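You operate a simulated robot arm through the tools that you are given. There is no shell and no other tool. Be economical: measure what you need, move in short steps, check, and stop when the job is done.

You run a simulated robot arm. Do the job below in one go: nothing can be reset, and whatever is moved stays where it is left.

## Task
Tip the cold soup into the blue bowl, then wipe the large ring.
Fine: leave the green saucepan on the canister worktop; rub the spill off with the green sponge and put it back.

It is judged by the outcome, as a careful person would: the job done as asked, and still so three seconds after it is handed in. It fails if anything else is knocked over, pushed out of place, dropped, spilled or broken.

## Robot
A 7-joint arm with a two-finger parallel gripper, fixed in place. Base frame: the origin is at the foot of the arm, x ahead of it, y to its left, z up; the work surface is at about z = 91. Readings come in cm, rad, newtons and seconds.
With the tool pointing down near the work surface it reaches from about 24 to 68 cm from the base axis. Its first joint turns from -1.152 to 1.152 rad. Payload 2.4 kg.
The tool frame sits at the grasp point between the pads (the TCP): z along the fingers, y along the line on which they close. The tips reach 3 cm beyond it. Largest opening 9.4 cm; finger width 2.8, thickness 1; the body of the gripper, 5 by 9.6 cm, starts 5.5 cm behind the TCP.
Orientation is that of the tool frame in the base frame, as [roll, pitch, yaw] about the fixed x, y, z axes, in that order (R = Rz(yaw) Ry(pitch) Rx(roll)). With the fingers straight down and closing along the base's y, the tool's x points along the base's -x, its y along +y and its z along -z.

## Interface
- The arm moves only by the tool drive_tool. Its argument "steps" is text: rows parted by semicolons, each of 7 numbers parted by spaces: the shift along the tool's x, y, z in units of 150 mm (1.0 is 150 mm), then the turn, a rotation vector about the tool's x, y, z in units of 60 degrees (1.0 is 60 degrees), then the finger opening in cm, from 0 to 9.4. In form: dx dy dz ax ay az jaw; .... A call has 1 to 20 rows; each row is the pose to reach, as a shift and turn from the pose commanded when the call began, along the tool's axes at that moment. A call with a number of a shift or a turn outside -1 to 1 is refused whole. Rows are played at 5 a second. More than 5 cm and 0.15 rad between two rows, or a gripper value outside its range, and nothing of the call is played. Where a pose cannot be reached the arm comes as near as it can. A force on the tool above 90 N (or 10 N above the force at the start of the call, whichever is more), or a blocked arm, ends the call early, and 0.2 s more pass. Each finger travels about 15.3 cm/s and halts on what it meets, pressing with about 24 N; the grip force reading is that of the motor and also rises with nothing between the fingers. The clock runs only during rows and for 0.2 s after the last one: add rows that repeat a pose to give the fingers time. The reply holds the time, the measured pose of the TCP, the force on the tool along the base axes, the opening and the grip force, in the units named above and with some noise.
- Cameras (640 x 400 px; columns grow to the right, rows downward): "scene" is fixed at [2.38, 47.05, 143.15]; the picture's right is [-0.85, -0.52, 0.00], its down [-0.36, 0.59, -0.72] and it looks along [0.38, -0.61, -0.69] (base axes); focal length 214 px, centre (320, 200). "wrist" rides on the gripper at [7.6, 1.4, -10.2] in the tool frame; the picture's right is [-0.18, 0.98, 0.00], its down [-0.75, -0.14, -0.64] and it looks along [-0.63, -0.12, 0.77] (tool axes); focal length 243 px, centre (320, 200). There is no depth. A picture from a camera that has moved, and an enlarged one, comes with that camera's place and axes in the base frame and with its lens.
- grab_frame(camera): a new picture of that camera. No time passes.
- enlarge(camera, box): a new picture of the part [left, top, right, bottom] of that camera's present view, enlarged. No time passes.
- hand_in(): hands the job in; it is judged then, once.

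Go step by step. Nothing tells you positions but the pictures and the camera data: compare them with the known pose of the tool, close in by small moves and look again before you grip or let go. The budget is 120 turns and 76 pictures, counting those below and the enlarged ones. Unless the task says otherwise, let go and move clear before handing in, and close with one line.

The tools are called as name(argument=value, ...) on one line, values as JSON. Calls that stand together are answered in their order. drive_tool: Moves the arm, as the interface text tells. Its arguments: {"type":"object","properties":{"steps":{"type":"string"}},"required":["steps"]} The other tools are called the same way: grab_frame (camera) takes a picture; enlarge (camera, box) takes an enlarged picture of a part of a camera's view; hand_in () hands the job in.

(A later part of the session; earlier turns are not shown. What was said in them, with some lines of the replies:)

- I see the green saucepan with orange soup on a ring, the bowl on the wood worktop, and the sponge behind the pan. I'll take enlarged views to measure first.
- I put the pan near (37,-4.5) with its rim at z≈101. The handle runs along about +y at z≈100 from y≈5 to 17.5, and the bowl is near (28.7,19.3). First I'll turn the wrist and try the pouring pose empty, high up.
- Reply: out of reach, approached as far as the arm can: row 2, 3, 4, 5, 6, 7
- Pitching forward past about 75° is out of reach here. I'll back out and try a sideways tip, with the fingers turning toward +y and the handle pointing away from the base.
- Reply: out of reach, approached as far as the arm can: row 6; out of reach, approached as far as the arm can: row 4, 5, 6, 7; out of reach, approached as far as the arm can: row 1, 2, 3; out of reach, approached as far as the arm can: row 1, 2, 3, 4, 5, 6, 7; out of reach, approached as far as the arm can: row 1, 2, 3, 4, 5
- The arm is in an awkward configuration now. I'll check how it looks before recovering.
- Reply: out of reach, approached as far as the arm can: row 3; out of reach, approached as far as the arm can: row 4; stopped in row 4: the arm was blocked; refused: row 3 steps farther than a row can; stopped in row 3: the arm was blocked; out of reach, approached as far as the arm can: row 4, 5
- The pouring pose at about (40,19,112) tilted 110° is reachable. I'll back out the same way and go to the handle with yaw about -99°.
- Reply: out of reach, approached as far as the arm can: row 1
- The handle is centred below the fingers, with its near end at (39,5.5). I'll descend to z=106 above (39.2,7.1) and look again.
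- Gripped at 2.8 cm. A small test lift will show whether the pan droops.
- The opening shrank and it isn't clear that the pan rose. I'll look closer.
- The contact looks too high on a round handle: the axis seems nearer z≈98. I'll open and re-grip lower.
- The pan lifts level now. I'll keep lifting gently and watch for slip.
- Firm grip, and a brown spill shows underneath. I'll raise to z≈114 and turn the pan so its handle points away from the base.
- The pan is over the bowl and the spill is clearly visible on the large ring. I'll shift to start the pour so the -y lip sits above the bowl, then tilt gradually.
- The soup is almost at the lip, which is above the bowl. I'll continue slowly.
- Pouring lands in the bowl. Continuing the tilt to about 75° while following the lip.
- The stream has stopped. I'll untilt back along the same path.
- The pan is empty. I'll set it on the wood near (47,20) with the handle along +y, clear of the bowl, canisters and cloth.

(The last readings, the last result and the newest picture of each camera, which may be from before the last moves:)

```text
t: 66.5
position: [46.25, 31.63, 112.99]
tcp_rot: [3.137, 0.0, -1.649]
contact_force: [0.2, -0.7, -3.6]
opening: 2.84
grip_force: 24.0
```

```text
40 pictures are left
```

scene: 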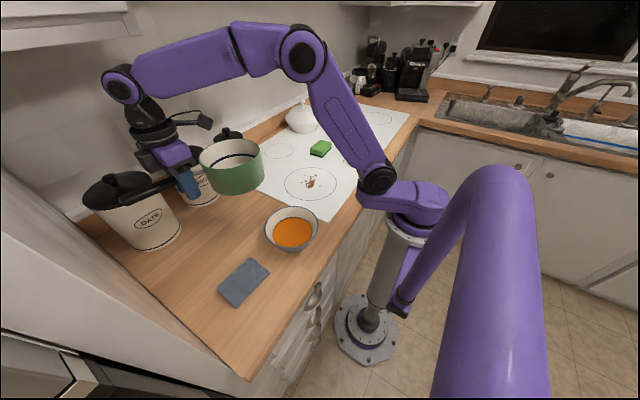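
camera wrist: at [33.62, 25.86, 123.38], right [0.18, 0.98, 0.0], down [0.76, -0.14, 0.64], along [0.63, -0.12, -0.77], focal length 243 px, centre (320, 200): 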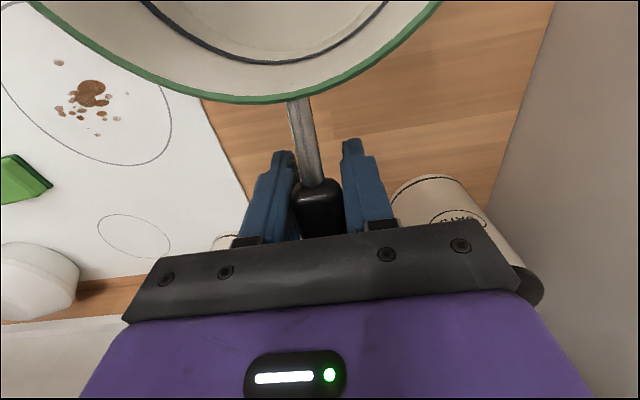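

drive_tool(steps="0 -0.05 0.13 0 0 0 0; 0 -0.1 0.26 0 0 0 0; 0 -0.1 0.39 0 0 0 0; 0 -0.1 0.52 0 0 0 0; 0 -0.1 0.65 0 0 0 0; 0 -0.1 0.78 0 0 0 0; 0 -0.1 0.88 0 0 0 0; 0 -0.1 0.94 0 0 0 0; 0 -0.1 0.94 0 0 0 0")

enlarge(camera="scene", box=[140, 130, 300, 230])

```text
t: 68.5
position: [47.64, 31.71, 98.82]
tcp_rot: [3.134, 0.001, -1.653]
contact_force: [0.0, 0.3, -4.3]
opening: 2.81
grip_force: 24.3
```

```text
4.00 times, centred on (220, 180) of scene
camera zoom: at [2.38, 47.05, 143.15], right [-0.85, -0.52, 0.0], down [-0.36, 0.59, -0.72], along [0.38, -0.61, -0.69], focal length 858 px, centre (720, 280)
```

zoom: 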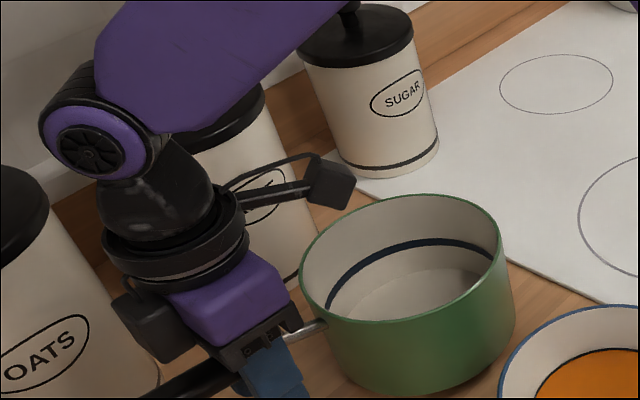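

drive_tool(steps="0 0 0.025 0 0 0 0; 0 0 0.05 0 0 0 0; 0 0 0.07 0 0 0 0; 0 0 0.07 0 0 0 0")

```text
t: 69.5
position: [47.59, 31.59, 97.85]
tcp_rot: [3.134, 0.0, -1.65]
contact_force: [-0.4, -0.2, -2.5]
opening: 2.82
grip_force: 23.9
```

drive_tool(steps="0 0 0.015 0 0 0 0; 0 0 0.03 0 0 0 0; 0 0 0.03 0 0 0 0")

enlarge(camera="scene", box=[200, 160, 300, 222])

```text
t: 70.3
position: [47.66, 31.67, 97.41]
tcp_rot: [3.138, 0.003, -1.654]
contact_force: [-0.5, 3.3, 3.5]
opening: 2.82
grip_force: 23.3
```

```text
6.40 times, centred on (250, 191) of scene
camera zoom: at [2.37, 47.06, 143.15], right [-0.85, -0.52, 0.0], down [-0.36, 0.59, -0.72], along [0.38, -0.61, -0.69], focal length 1373 px, centre (768, 258)
```

zoom: 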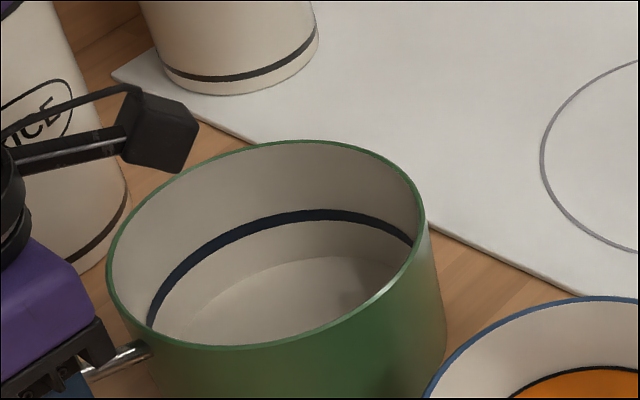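

The base is in contact. Release and rise.

drive_tool(steps="0 0 0 0 0 0 3.5; 0 0 0 0 0 0 5; 0 0 0 0 0 0 6; 0 0 0 0 0 0 6; 0 0 -0.2 0 0 0 6; 0 0 -0.45 0 0 0 6; 0 0 -0.7 0 0 0 6; 0 0 -0.95 0 0 0 6")

grab_frame(camera="scene")

```text
t: 72.1
position: [47.64, 31.55, 111.82]
tcp_rot: [3.134, 0.0, -1.651]
contact_force: [0.0, -0.2, -0.3]
opening: 6.01
grip_force: 0.0
```

```text
37 pictures are left
```

scene: 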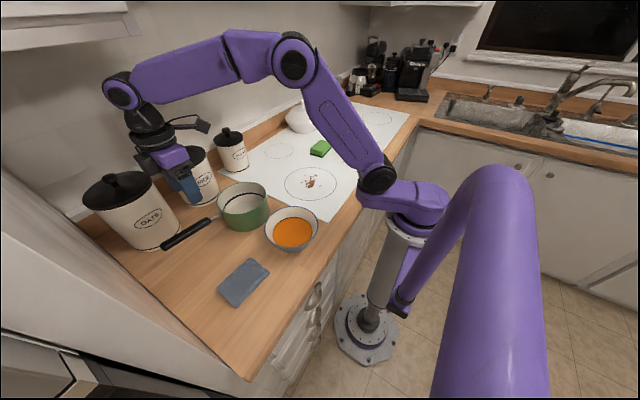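

The pan stands on the worktop by the canisters. Now I'll rise and move toward the sponge, near (45.7,-25), turning the wrist back.

drive_tool(steps="0.1 0.05 -0.2 0 0 0.1 6; 0.3 0.1 -0.4 0 0 0.2 6; 0.5 0.15 -0.6 0 0 0.3 6; 0.75 0.15 -0.7 0 0 0.42 6; 1 0.15 -0.7 0 0 0.54 6; 1 0.15 -0.7 0 0 0.66 6; 1 0.15 -0.7 0 0 0.78 6; 1 0.15 -0.7 0 0 0.9 6")

drive_tool(steps="0.1 -0.2 0 0 0 0.1 6; 0.2 -0.4 0 0 0 0.2 6; 0.3 -0.6 0 0 0 0.3 6; 0.4 -0.8 0 0 0 0.4 6; 0.5 -1 0 0 0 0.522 6; 0.5 -1 0 0 0 0.522 6")

```text
t: 73.9
position: [44.35, 16.82, 122.08]
tcp_rot: [3.134, -0.005, -2.596]
contact_force: [1.0, -0.9, 0.4]
opening: 6.01
grip_force: 0.0
```

```text
t: 75.3
position: [45.75, 0.03, 122.18]
tcp_rot: [3.14, -0.008, 3.14]
contact_force: [0.4, 0.0, -0.4]
opening: 6.01
grip_force: 0.1
```

drive_tool(steps="0.05 -0.25 0 0 0 0 9; 0.1 -0.5 0 0 0 0 9; 0.2 -0.75 0 0 0 0 9; 0.2 -1 0.1 0 0 0 9; 0.2 -1 0.3 0 0 0 9")

grab_frame(camera="wrist")

```text
t: 76.5
position: [42.49, -14.94, 117.47]
tcp_rot: [3.141, -0.007, -3.141]
contact_force: [0.1, 0.0, -0.7]
opening: 9.02
grip_force: 0.1
```

```text
36 pictures are left
camera wrist: at [34.9, -13.67, 127.82], right [0.18, 0.98, 0.0], down [0.76, -0.14, 0.64], along [0.63, -0.12, -0.77], focal length 243 px, centre (320, 200)
```

wrist: 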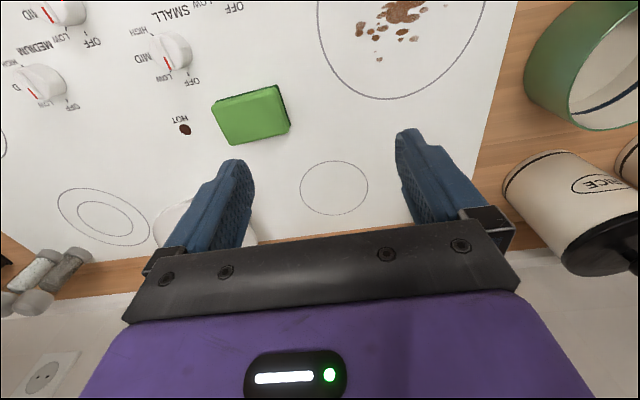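

The sponge is about 9.5 × 5.8 cm, centred near (45.4,-25.2) with its long side along y. I'll turn to grip across the short side.

drive_tool(steps="-0.03 -0.1 0 0 0 -0.12 9; -0.06 -0.2 0 0 0 -0.24 9; -0.1 -0.3 0 0 0 -0.36 9; -0.13 -0.4 0 0 0 -0.48 9; -0.16 -0.5 0 0 0 -0.6 9; -0.193 -0.6 0 0 0 -0.72 9; -0.193 -0.687 0 0 0 -0.84 9; -0.193 -0.687 0 0 0 -0.96 9")

drive_tool(steps="0 0 0 0 0 -0.12 9; 0 0 0 0 0 -0.24 9; 0 0 0 0 0 -0.36 9; 0 0 0 0 0 -0.48 9; 0 0 0 0 0 -0.6 9; 0 0 0.2 0 0 -0.64 9; 0 0 0.4 0 0 -0.64 9; 0 0 0.4 0 0 -0.64 9")

grab_frame(camera="wrist")

enlarge(camera="scene", box=[260, 80, 400, 167])

```text
t: 78.3
position: [45.61, -25.27, 117.43]
tcp_rot: [3.134, -0.001, -2.134]
contact_force: [0.0, 0.6, -0.4]
opening: 9.01
grip_force: 0.0
```

```text
t: 80.1
position: [45.58, -25.26, 111.52]
tcp_rot: [3.134, 0.003, -1.464]
contact_force: [-0.7, 1.0, 0.4]
opening: 8.97
grip_force: 0.0
```

```text
35 pictures are left
camera wrist: at [45.01, -33.09, 121.77], right [-1.0, 0.08, 0.01], down [0.06, 0.76, 0.64], along [0.05, 0.64, -0.77], focal length 243 px, centre (320, 200)
```

wrist: 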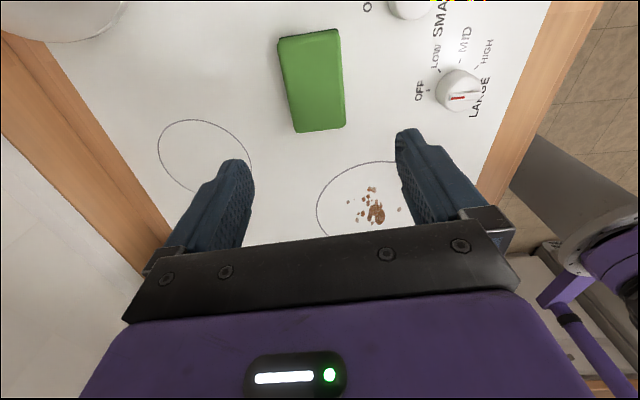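

```text
4.57 times, centred on (330, 124) of scene
camera zoom: at [2.38, 47.05, 143.15], right [-0.85, -0.52, 0.0], down [-0.36, 0.59, -0.72], along [0.38, -0.61, -0.69], focal length 980 px, centre (274, 550)
```

zoom: 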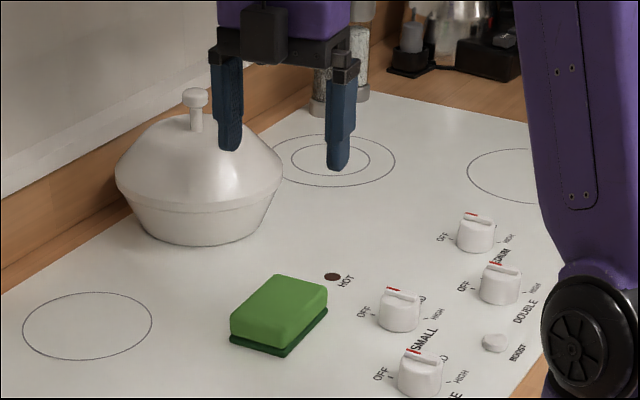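

drive_tool(steps="0.02 -0.008 0.25 0 0 0 9; 0.042 -0.016 0.5 0 0 0 9; 0.042 -0.016 0.73 0 0 0 9; 0.042 -0.016 0.73 0 0 0 9")

grab_frame(camera="wrist")

enlarge(camera="scene", box=[260, 100, 380, 175])

```text
t: 81.1
position: [45.77, -26.06, 100.61]
tcp_rot: [3.136, 0.002, -1.464]
contact_force: [-0.9, -0.1, -1.1]
opening: 8.98
grip_force: 0.0
```

```text
33 pictures are left
camera wrist: at [45.16, -33.86, 110.87], right [-1.0, 0.08, 0.01], down [0.06, 0.76, 0.64], along [0.05, 0.64, -0.77], focal length 243 px, centre (320, 200)
```

wrist: 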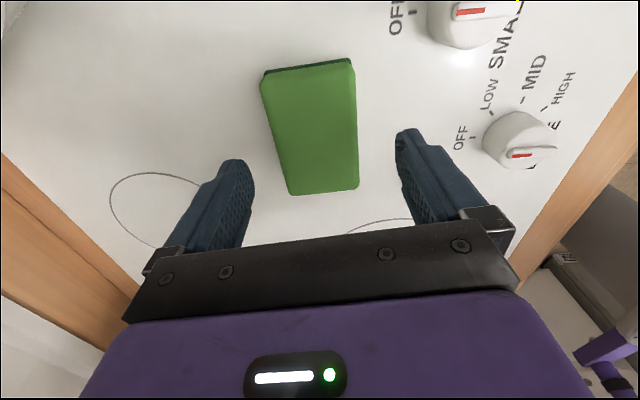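

```text
5.33 times, centred on (320, 138) of scene
camera zoom: at [2.38, 47.05, 143.15], right [-0.85, -0.52, 0.0], down [-0.36, 0.59, -0.72], along [0.38, -0.61, -0.69], focal length 1144 px, centre (320, 533)
```

zoom: 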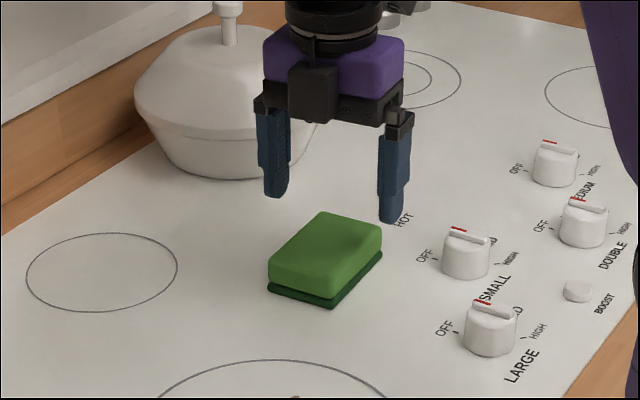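

drive_tool(steps="-0.015 -0.022 0.1 0 0 0.05 9; -0.015 -0.022 0.2 0 0 0.05 9; -0.015 -0.022 0.3 0 0 0.05 9; -0.015 -0.022 0.35 0 0 0.05 9; -0.015 -0.022 0.35 0 0 0.05 9")

enlarge(camera="scene", box=[290, 120, 350, 158])

grab_frame(camera="wrist")

```text
t: 82.3
position: [46.11, -25.72, 95.24]
tcp_rot: [3.134, 0.003, -1.517]
contact_force: [0.2, 0.1, -0.6]
opening: 8.99
grip_force: 0.0
```

```text
10.53 times, centred on (320, 139) of scene
camera zoom: at [2.38, 47.05, 143.15], right [-0.85, -0.52, 0.0], down [-0.36, 0.59, -0.72], along [0.38, -0.61, -0.69], focal length 2258 px, centre (320, 842)
```

zoom: 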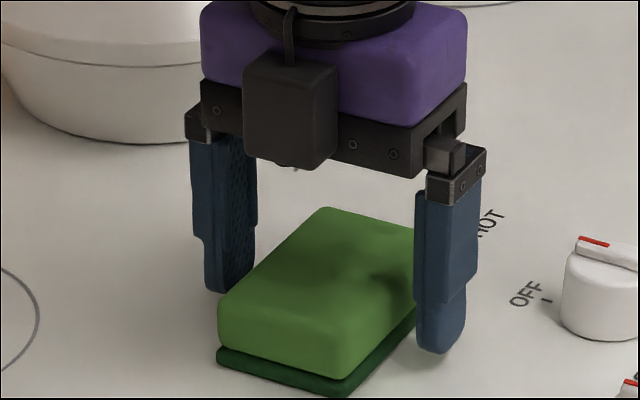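

```text
30 pictures are left
camera wrist: at [45.1, -33.47, 105.51], right [-0.99, 0.13, 0.01], down [0.1, 0.76, 0.64], along [0.08, 0.64, -0.77], focal length 243 px, centre (320, 200)
```

wrist: 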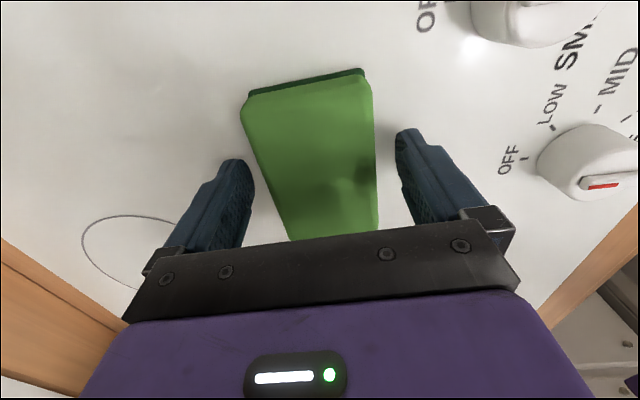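

Aligned. Closing on the sponge.

drive_tool(steps="0 0.015 0 0 0 0 7.5; 0 0.015 0 0 0 0 6.5; 0 0.015 0 0 0 0 5.5; 0 0.015 0 0 0 0 4; 0 0.015 0 0 0 0 2; 0 0.015 0 0 0 0 2")

enlarge(camera="scene", box=[290, 120, 350, 158])

```text
t: 83.7
position: [45.79, -25.58, 95.21]
tcp_rot: [3.138, 0.001, -1.516]
contact_force: [1.8, 0.3, 4.0]
opening: 6.11
grip_force: 24.2
```

```text
10.53 times, centred on (320, 139) of scene
camera zoom: at [2.37, 47.05, 143.15], right [-0.85, -0.52, 0.0], down [-0.36, 0.59, -0.72], along [0.38, -0.61, -0.69], focal length 2258 px, centre (320, 842)
```

zoom: 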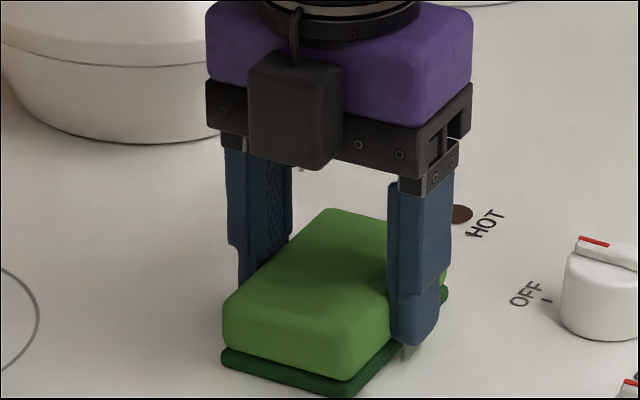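

Gripped at 6.1 cm (home pose (45.8,-25.6), yaw -1.516). Lifting and carrying it to the large ring.

drive_tool(steps="0 0 -0.1 0 0 0 2; 0 0 -0.2 0 0 0 2; 0 0 -0.25 0 0 0 2; -0.15 0.05 -0.25 0 0 0 2; -0.3 0.1 -0.25 0 0 0 2; -0.5 0.15 -0.25 0 0 0 2; -0.7 0.2 -0.25 0 0 0 2; -0.9 0.22 -0.25 0 0 0 2; -1 0.22 -0.25 0 0 0 2; -1 0.22 -0.25 0 0 0 2")

enlarge(camera="scene", box=[260, 120, 380, 195])

grab_frame(camera="wrist")

```text
t: 85.9
position: [41.87, -10.8, 99.01]
tcp_rot: [3.135, 0.001, -1.518]
contact_force: [0.3, -0.3, -0.3]
opening: 6.09
grip_force: 23.6
```

```text
5.33 times, centred on (320, 158) of scene
camera zoom: at [2.38, 47.05, 143.15], right [-0.85, -0.52, 0.0], down [-0.36, 0.59, -0.72], along [0.38, -0.61, -0.69], focal length 1144 px, centre (320, 427)
```

zoom: 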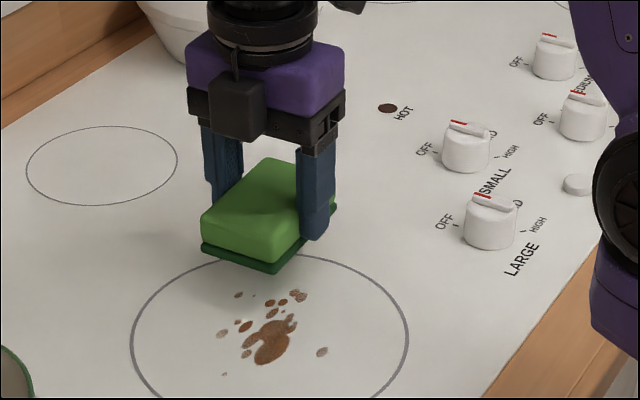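

```text
27 pictures are left
camera wrist: at [40.79, -18.56, 109.37], right [-0.99, 0.13, 0.01], down [0.1, 0.76, 0.64], along [0.08, 0.64, -0.77], focal length 243 px, centre (320, 200)
```

wrist: 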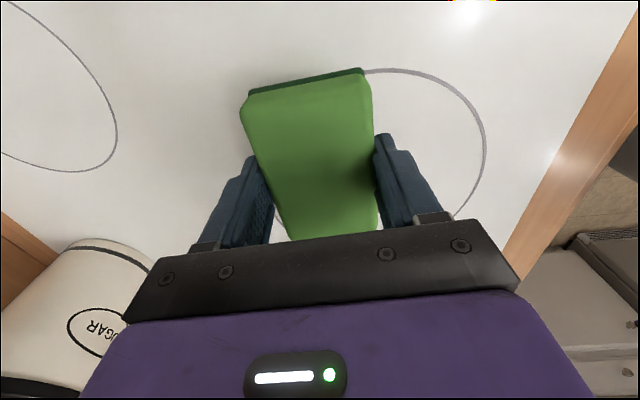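

drive_tool(steps="-0.22 -0.05 0.1 0 0 0 2; -0.22 -0.05 0.2 0 0 0 2; -0.22 -0.05 0.25 0 0 0 2; -0.22 -0.05 0.265 0 0 0 2; -0.22 -0.05 0.265 0 0 0 2")

```text
t: 87.1
position: [42.26, -7.45, 95.34]
tcp_rot: [3.139, 0.0, -1.518]
contact_force: [-4.1, 1.1, 23.7]
opening: 6.09
grip_force: 23.9
```

Good contact, slightly firm. I'll ease off a little and wipe back and forth in three passes.

drive_tool(steps="0 0 -0.007 0 0 0 2; 0 0.15 -0.007 0 0 0 2; 0 0.3 -0.007 0 0 0 2; 0 0.45 -0.007 0 0 0 2; 0 0.58 -0.007 0 0 0 2; -0.14 0.58 -0.007 0 0 0 2; -0.27 0.58 -0.007 0 0 0 2; -0.27 0.45 -0.007 0 0 0 2; -0.27 0.3 -0.007 0 0 0 2; -0.27 0.15 -0.007 0 0 0 2; -0.27 0 -0.007 0 0 0 2; -0.4 0 -0.007 0 0 0 2; -0.5 0 -0.007 0 0 0 2; -0.5 0.15 -0.007 0 0 0 2; -0.5 0.3 -0.007 0 0 0 2; -0.5 0.45 -0.007 0 0 0 2; -0.5 0.58 -0.007 0 0 0 2")

enlarge(camera="scene", box=[260, 120, 380, 195])

```text
t: 89.0
position: [33.68, -3.85, 95.37]
tcp_rot: [3.097, 0.0, -1.517]
contact_force: [-14.6, -2.9, 41.4]
opening: 6.11
grip_force: 24.3
stopped in row 9: the force on the tool passed its limit (the readings are from after the stop); the commanded pose is now the measured one
```

```text
5.33 times, centred on (320, 158) of scene
camera zoom: at [2.28, 47.05, 143.16], right [-0.85, -0.52, 0.0], down [-0.36, 0.59, -0.72], along [0.38, -0.61, -0.69], focal length 1144 px, centre (320, 427)
```

zoom: 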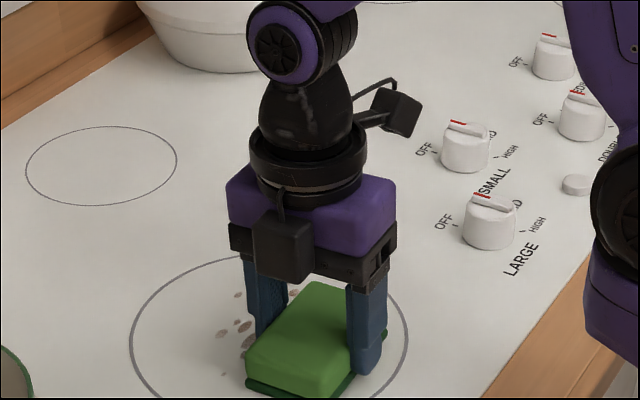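

The spill is fading. The force peaked on reversal, so I'll lift a bit, straighten up and wipe with lighter pressure.

drive_tool(steps="0 0 -0.03 0 0 0 2; 0 0 -0.04 0.043 0 0 2; 0 -0.15 -0.04 0.043 0 0 2; 0 -0.3 -0.04 0.043 0 0 2; 0 -0.45 -0.04 0.043 0 0 2; 0 -0.58 -0.04 0.043 0 0 2; 0 -0.58 -0.04 0.043 0 0 2")

enlarge(camera="scene", box=[260, 120, 380, 195])

```text
t: 90.5
position: [42.51, -3.24, 95.37]
tcp_rot: [-3.14, 0.001, -1.517]
contact_force: [-0.5, -0.3, -0.2]
opening: 6.1
grip_force: 24.1
```

```text
5.33 times, centred on (320, 158) of scene
camera zoom: at [2.38, 47.05, 143.15], right [-0.85, -0.52, 0.0], down [-0.36, 0.59, -0.72], along [0.38, -0.61, -0.69], focal length 1144 px, centre (320, 427)
```

zoom: 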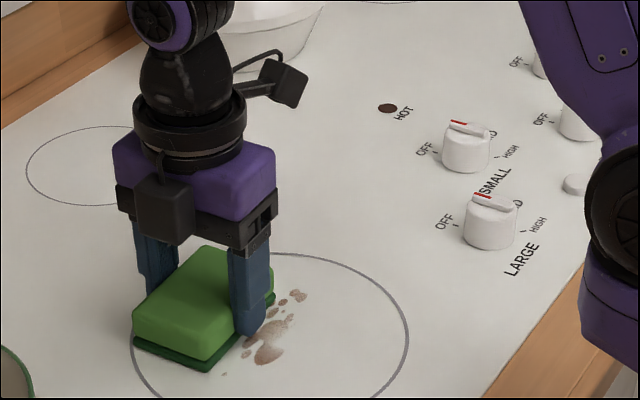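

drive_tool(steps="0 0 0.012 0 0 0 2; 0 0.1 0.012 0 0 0 2; 0 0.2 0.012 0 0 0 2; 0 0.3 0.012 0 0 0 2; 0 0.4 0.012 0 0 0 2; 0 0.5 0.012 0 0 0 2; 0 0.56 0.012 0 0 0 2; 0 0.56 0 0 0 0 2; 0 0.46 0.01 0 0 0 2; 0 0.36 0.01 0 0 0 2; 0 0.26 0.01 0 0 0 2; 0 0.16 0.01 0 0 0 2; 0 0.06 0.01 0 0 0 2; 0 0 0.01 0 0 0 2")

```text
t: 92.6
position: [34.05, -3.81, 95.23]
tcp_rot: [3.106, 0.002, -1.517]
contact_force: [-16.2, 2.2, 47.3]
opening: 6.1
grip_force: 24.3
stopped in row 10: the force on the tool passed its limit (the readings are from after the stop); the commanded pose is now the measured one
```

drive_tool(steps="0 0 -0.05 0.036 0 0 2; 0 0 -0.15 0.036 0 0 2; 0 -0.1 -0.2 0.036 0 0 2; 0 -0.3 -0.2 0.036 0 0 2; 0 -0.5 -0.2 0.036 0 0 2; 0 -0.7 -0.2 0.036 0 0 2; 0 -0.9 -0.2 0.036 0 0 2; 0 -0.9 -0.2 0.036 0 0 2")

enlarge(camera="scene", box=[260, 120, 380, 195])

```text
t: 94.4
position: [48.04, -3.02, 97.64]
tcp_rot: [-3.139, 0.002, -1.52]
contact_force: [-0.7, 0.1, 0.7]
opening: 6.1
grip_force: 24.1
```

```text
5.33 times, centred on (320, 158) of scene
camera zoom: at [2.38, 47.05, 143.15], right [-0.85, -0.52, 0.0], down [-0.36, 0.59, -0.72], along [0.38, -0.61, -0.69], focal length 1144 px, centre (320, 427)
```

zoom: 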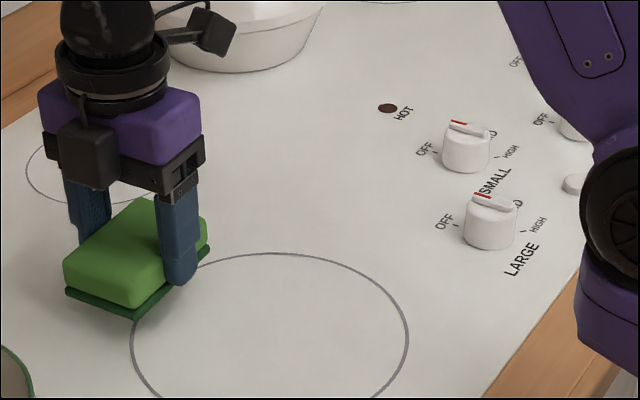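

The ring looks clean; a close check.

enlarge(camera="scene", box=[280, 162, 340, 200])

```text
10.53 times, centred on (310, 181) of scene
camera zoom: at [2.38, 47.05, 143.15], right [-0.85, -0.52, 0.0], down [-0.36, 0.59, -0.72], along [0.38, -0.61, -0.69], focal length 2258 px, centre (425, 400)
```

zoom: 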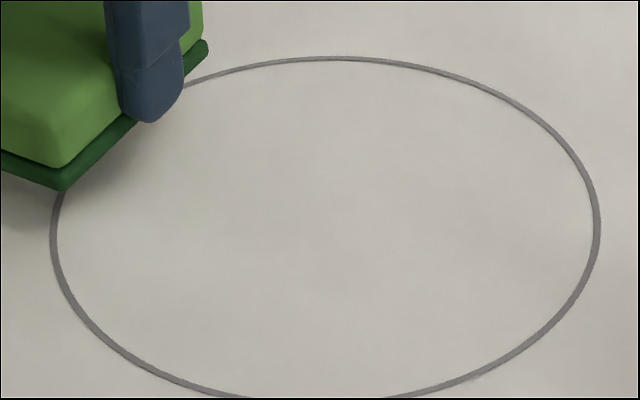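

The spill is gone. Returning the sponge to its original place.

drive_tool(steps="0.1 0.05 -0.1 0 0 0 2; 0.25 0.1 -0.1 0 0 0 2; 0.4 0.15 -0.1 0 0 0 2; 0.6 0.2 -0.1 0 0 0 2; 0.8 0.231 -0.1 0 0 0 2; 0.8 0.231 -0.1 0 0 0 2")

drive_tool(steps="0.2 0 0 0 0 0 2; 0.4 0 0 0 0 0 2; 0.6 0 0 0 0 0 2; 0.694 0 0 0 0 0 2; 0.694 0 0 0 0 0 2")

```text
t: 95.8
position: [45.29, -15.25, 99.28]
tcp_rot: [-3.14, 0.001, -1.518]
contact_force: [0.5, 0.6, -0.5]
opening: 6.09
grip_force: 23.4
```

```text
t: 97.0
position: [45.67, -25.67, 99.14]
tcp_rot: [-3.14, 0.003, -1.518]
contact_force: [0.5, 0.1, -0.4]
opening: 6.15
grip_force: 24.1
```

Lowering to contact height.

drive_tool(steps="0 -0.008 0.1 0 0 0 2; 0 -0.008 0.2 0 0 0 2; 0 -0.008 0.245 0 0 0 2; 0 -0.008 0.255 0 0 0 2; 0 -0.008 0.255 0 0 0 2")

enlarge(camera="scene", box=[290, 120, 350, 158])

```text
t: 98.2
position: [45.6, -25.7, 95.27]
tcp_rot: [-3.14, 0.001, -1.518]
contact_force: [0.4, 0.8, 0.3]
opening: 6.09
grip_force: 23.7
```

```text
10.53 times, centred on (320, 139) of scene
camera zoom: at [2.38, 47.05, 143.15], right [-0.85, -0.52, 0.0], down [-0.36, 0.59, -0.72], along [0.38, -0.61, -0.69], focal length 2258 px, centre (320, 842)
```

zoom: 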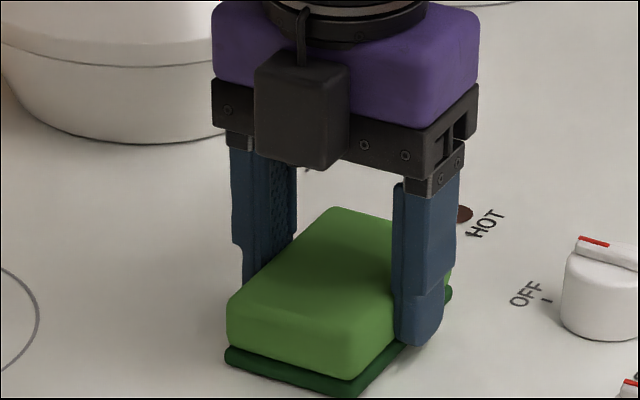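

drive_tool(steps="-0.011 -0.02 -0.005 0 0 0 2; -0.011 -0.02 0.005 0 0 0 2; -0.011 -0.02 0.01 0 0 0 2; -0.011 -0.02 0.01 0 0 0 2")

```text
t: 99.2
position: [46.01, -25.56, 95.19]
tcp_rot: [-3.138, 0.001, -1.518]
contact_force: [-0.8, 0.7, 15.7]
opening: 6.11
grip_force: 24.2
```

In contact. Release and rise straight up.

drive_tool(steps="0 0 -0.01 0 0 0 6.5; 0 0 -0.01 0 0 0 7.5; 0 0 -0.01 0 0 0 8.8; 0 0 -0.01 0 0 0 9; 0 0 -0.2 0 0 0 9; 0 0 -0.45 0 0 0 9; 0 0 -0.7 0 0 0 9; 0 0 -0.95 0 0 0 9; -0.2 0 -1 0 0 0 9; -0.4 0.1 -1 0 0 0 9")

grab_frame(camera="scene")

enlarge(camera="scene", box=[260, 100, 380, 175])

enlarge(camera="scene", box=[180, 160, 360, 272])

```text
t: 101.4
position: [44.0, -19.47, 110.37]
tcp_rot: [-3.139, 0.0, -1.519]
contact_force: [0.3, 0.6, 0.9]
opening: 8.98
grip_force: 0.0
```

```text
21 pictures are left
```

scene: 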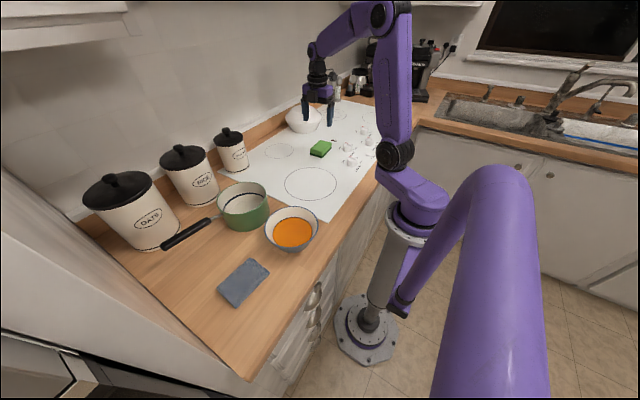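

```text
5.33 times, centred on (320, 138) of scene
camera zoom: at [2.38, 47.05, 143.15], right [-0.85, -0.52, 0.0], down [-0.36, 0.59, -0.72], along [0.38, -0.61, -0.69], focal length 1144 px, centre (320, 533)
```

zoom: 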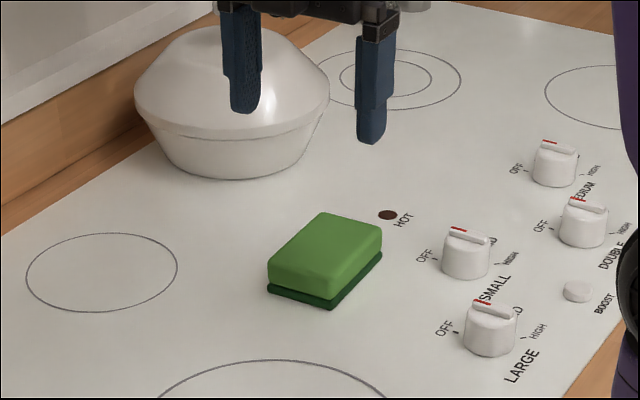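

```text
3.56 times, centred on (270, 216) of scene
camera zoom: at [2.38, 47.05, 143.15], right [-0.85, -0.52, 0.0], down [-0.36, 0.59, -0.72], along [0.38, -0.61, -0.69], focal length 763 px, centre (498, 143)
```

zoom: 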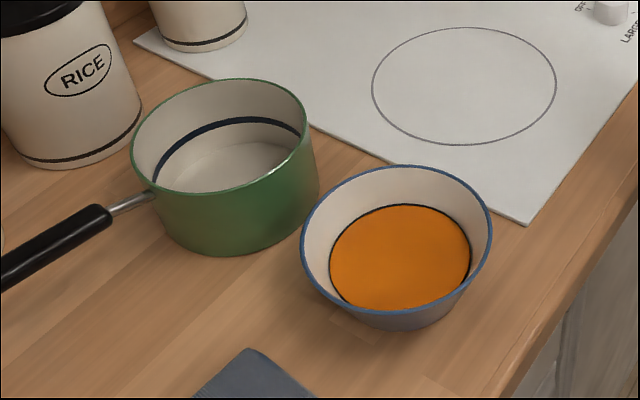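

The soup is in the bowl, the empty pan is on the canister worktop, the ring is clean, and the sponge is back in place with the arm clear. Handing in.

hand_in()

```text
The job is handed in.
```

The soup is in the blue bowl and the large ring is wiped clean; the green saucepan stands on the canister worktop and the green sponge is back within a few millimetres of its original spot.
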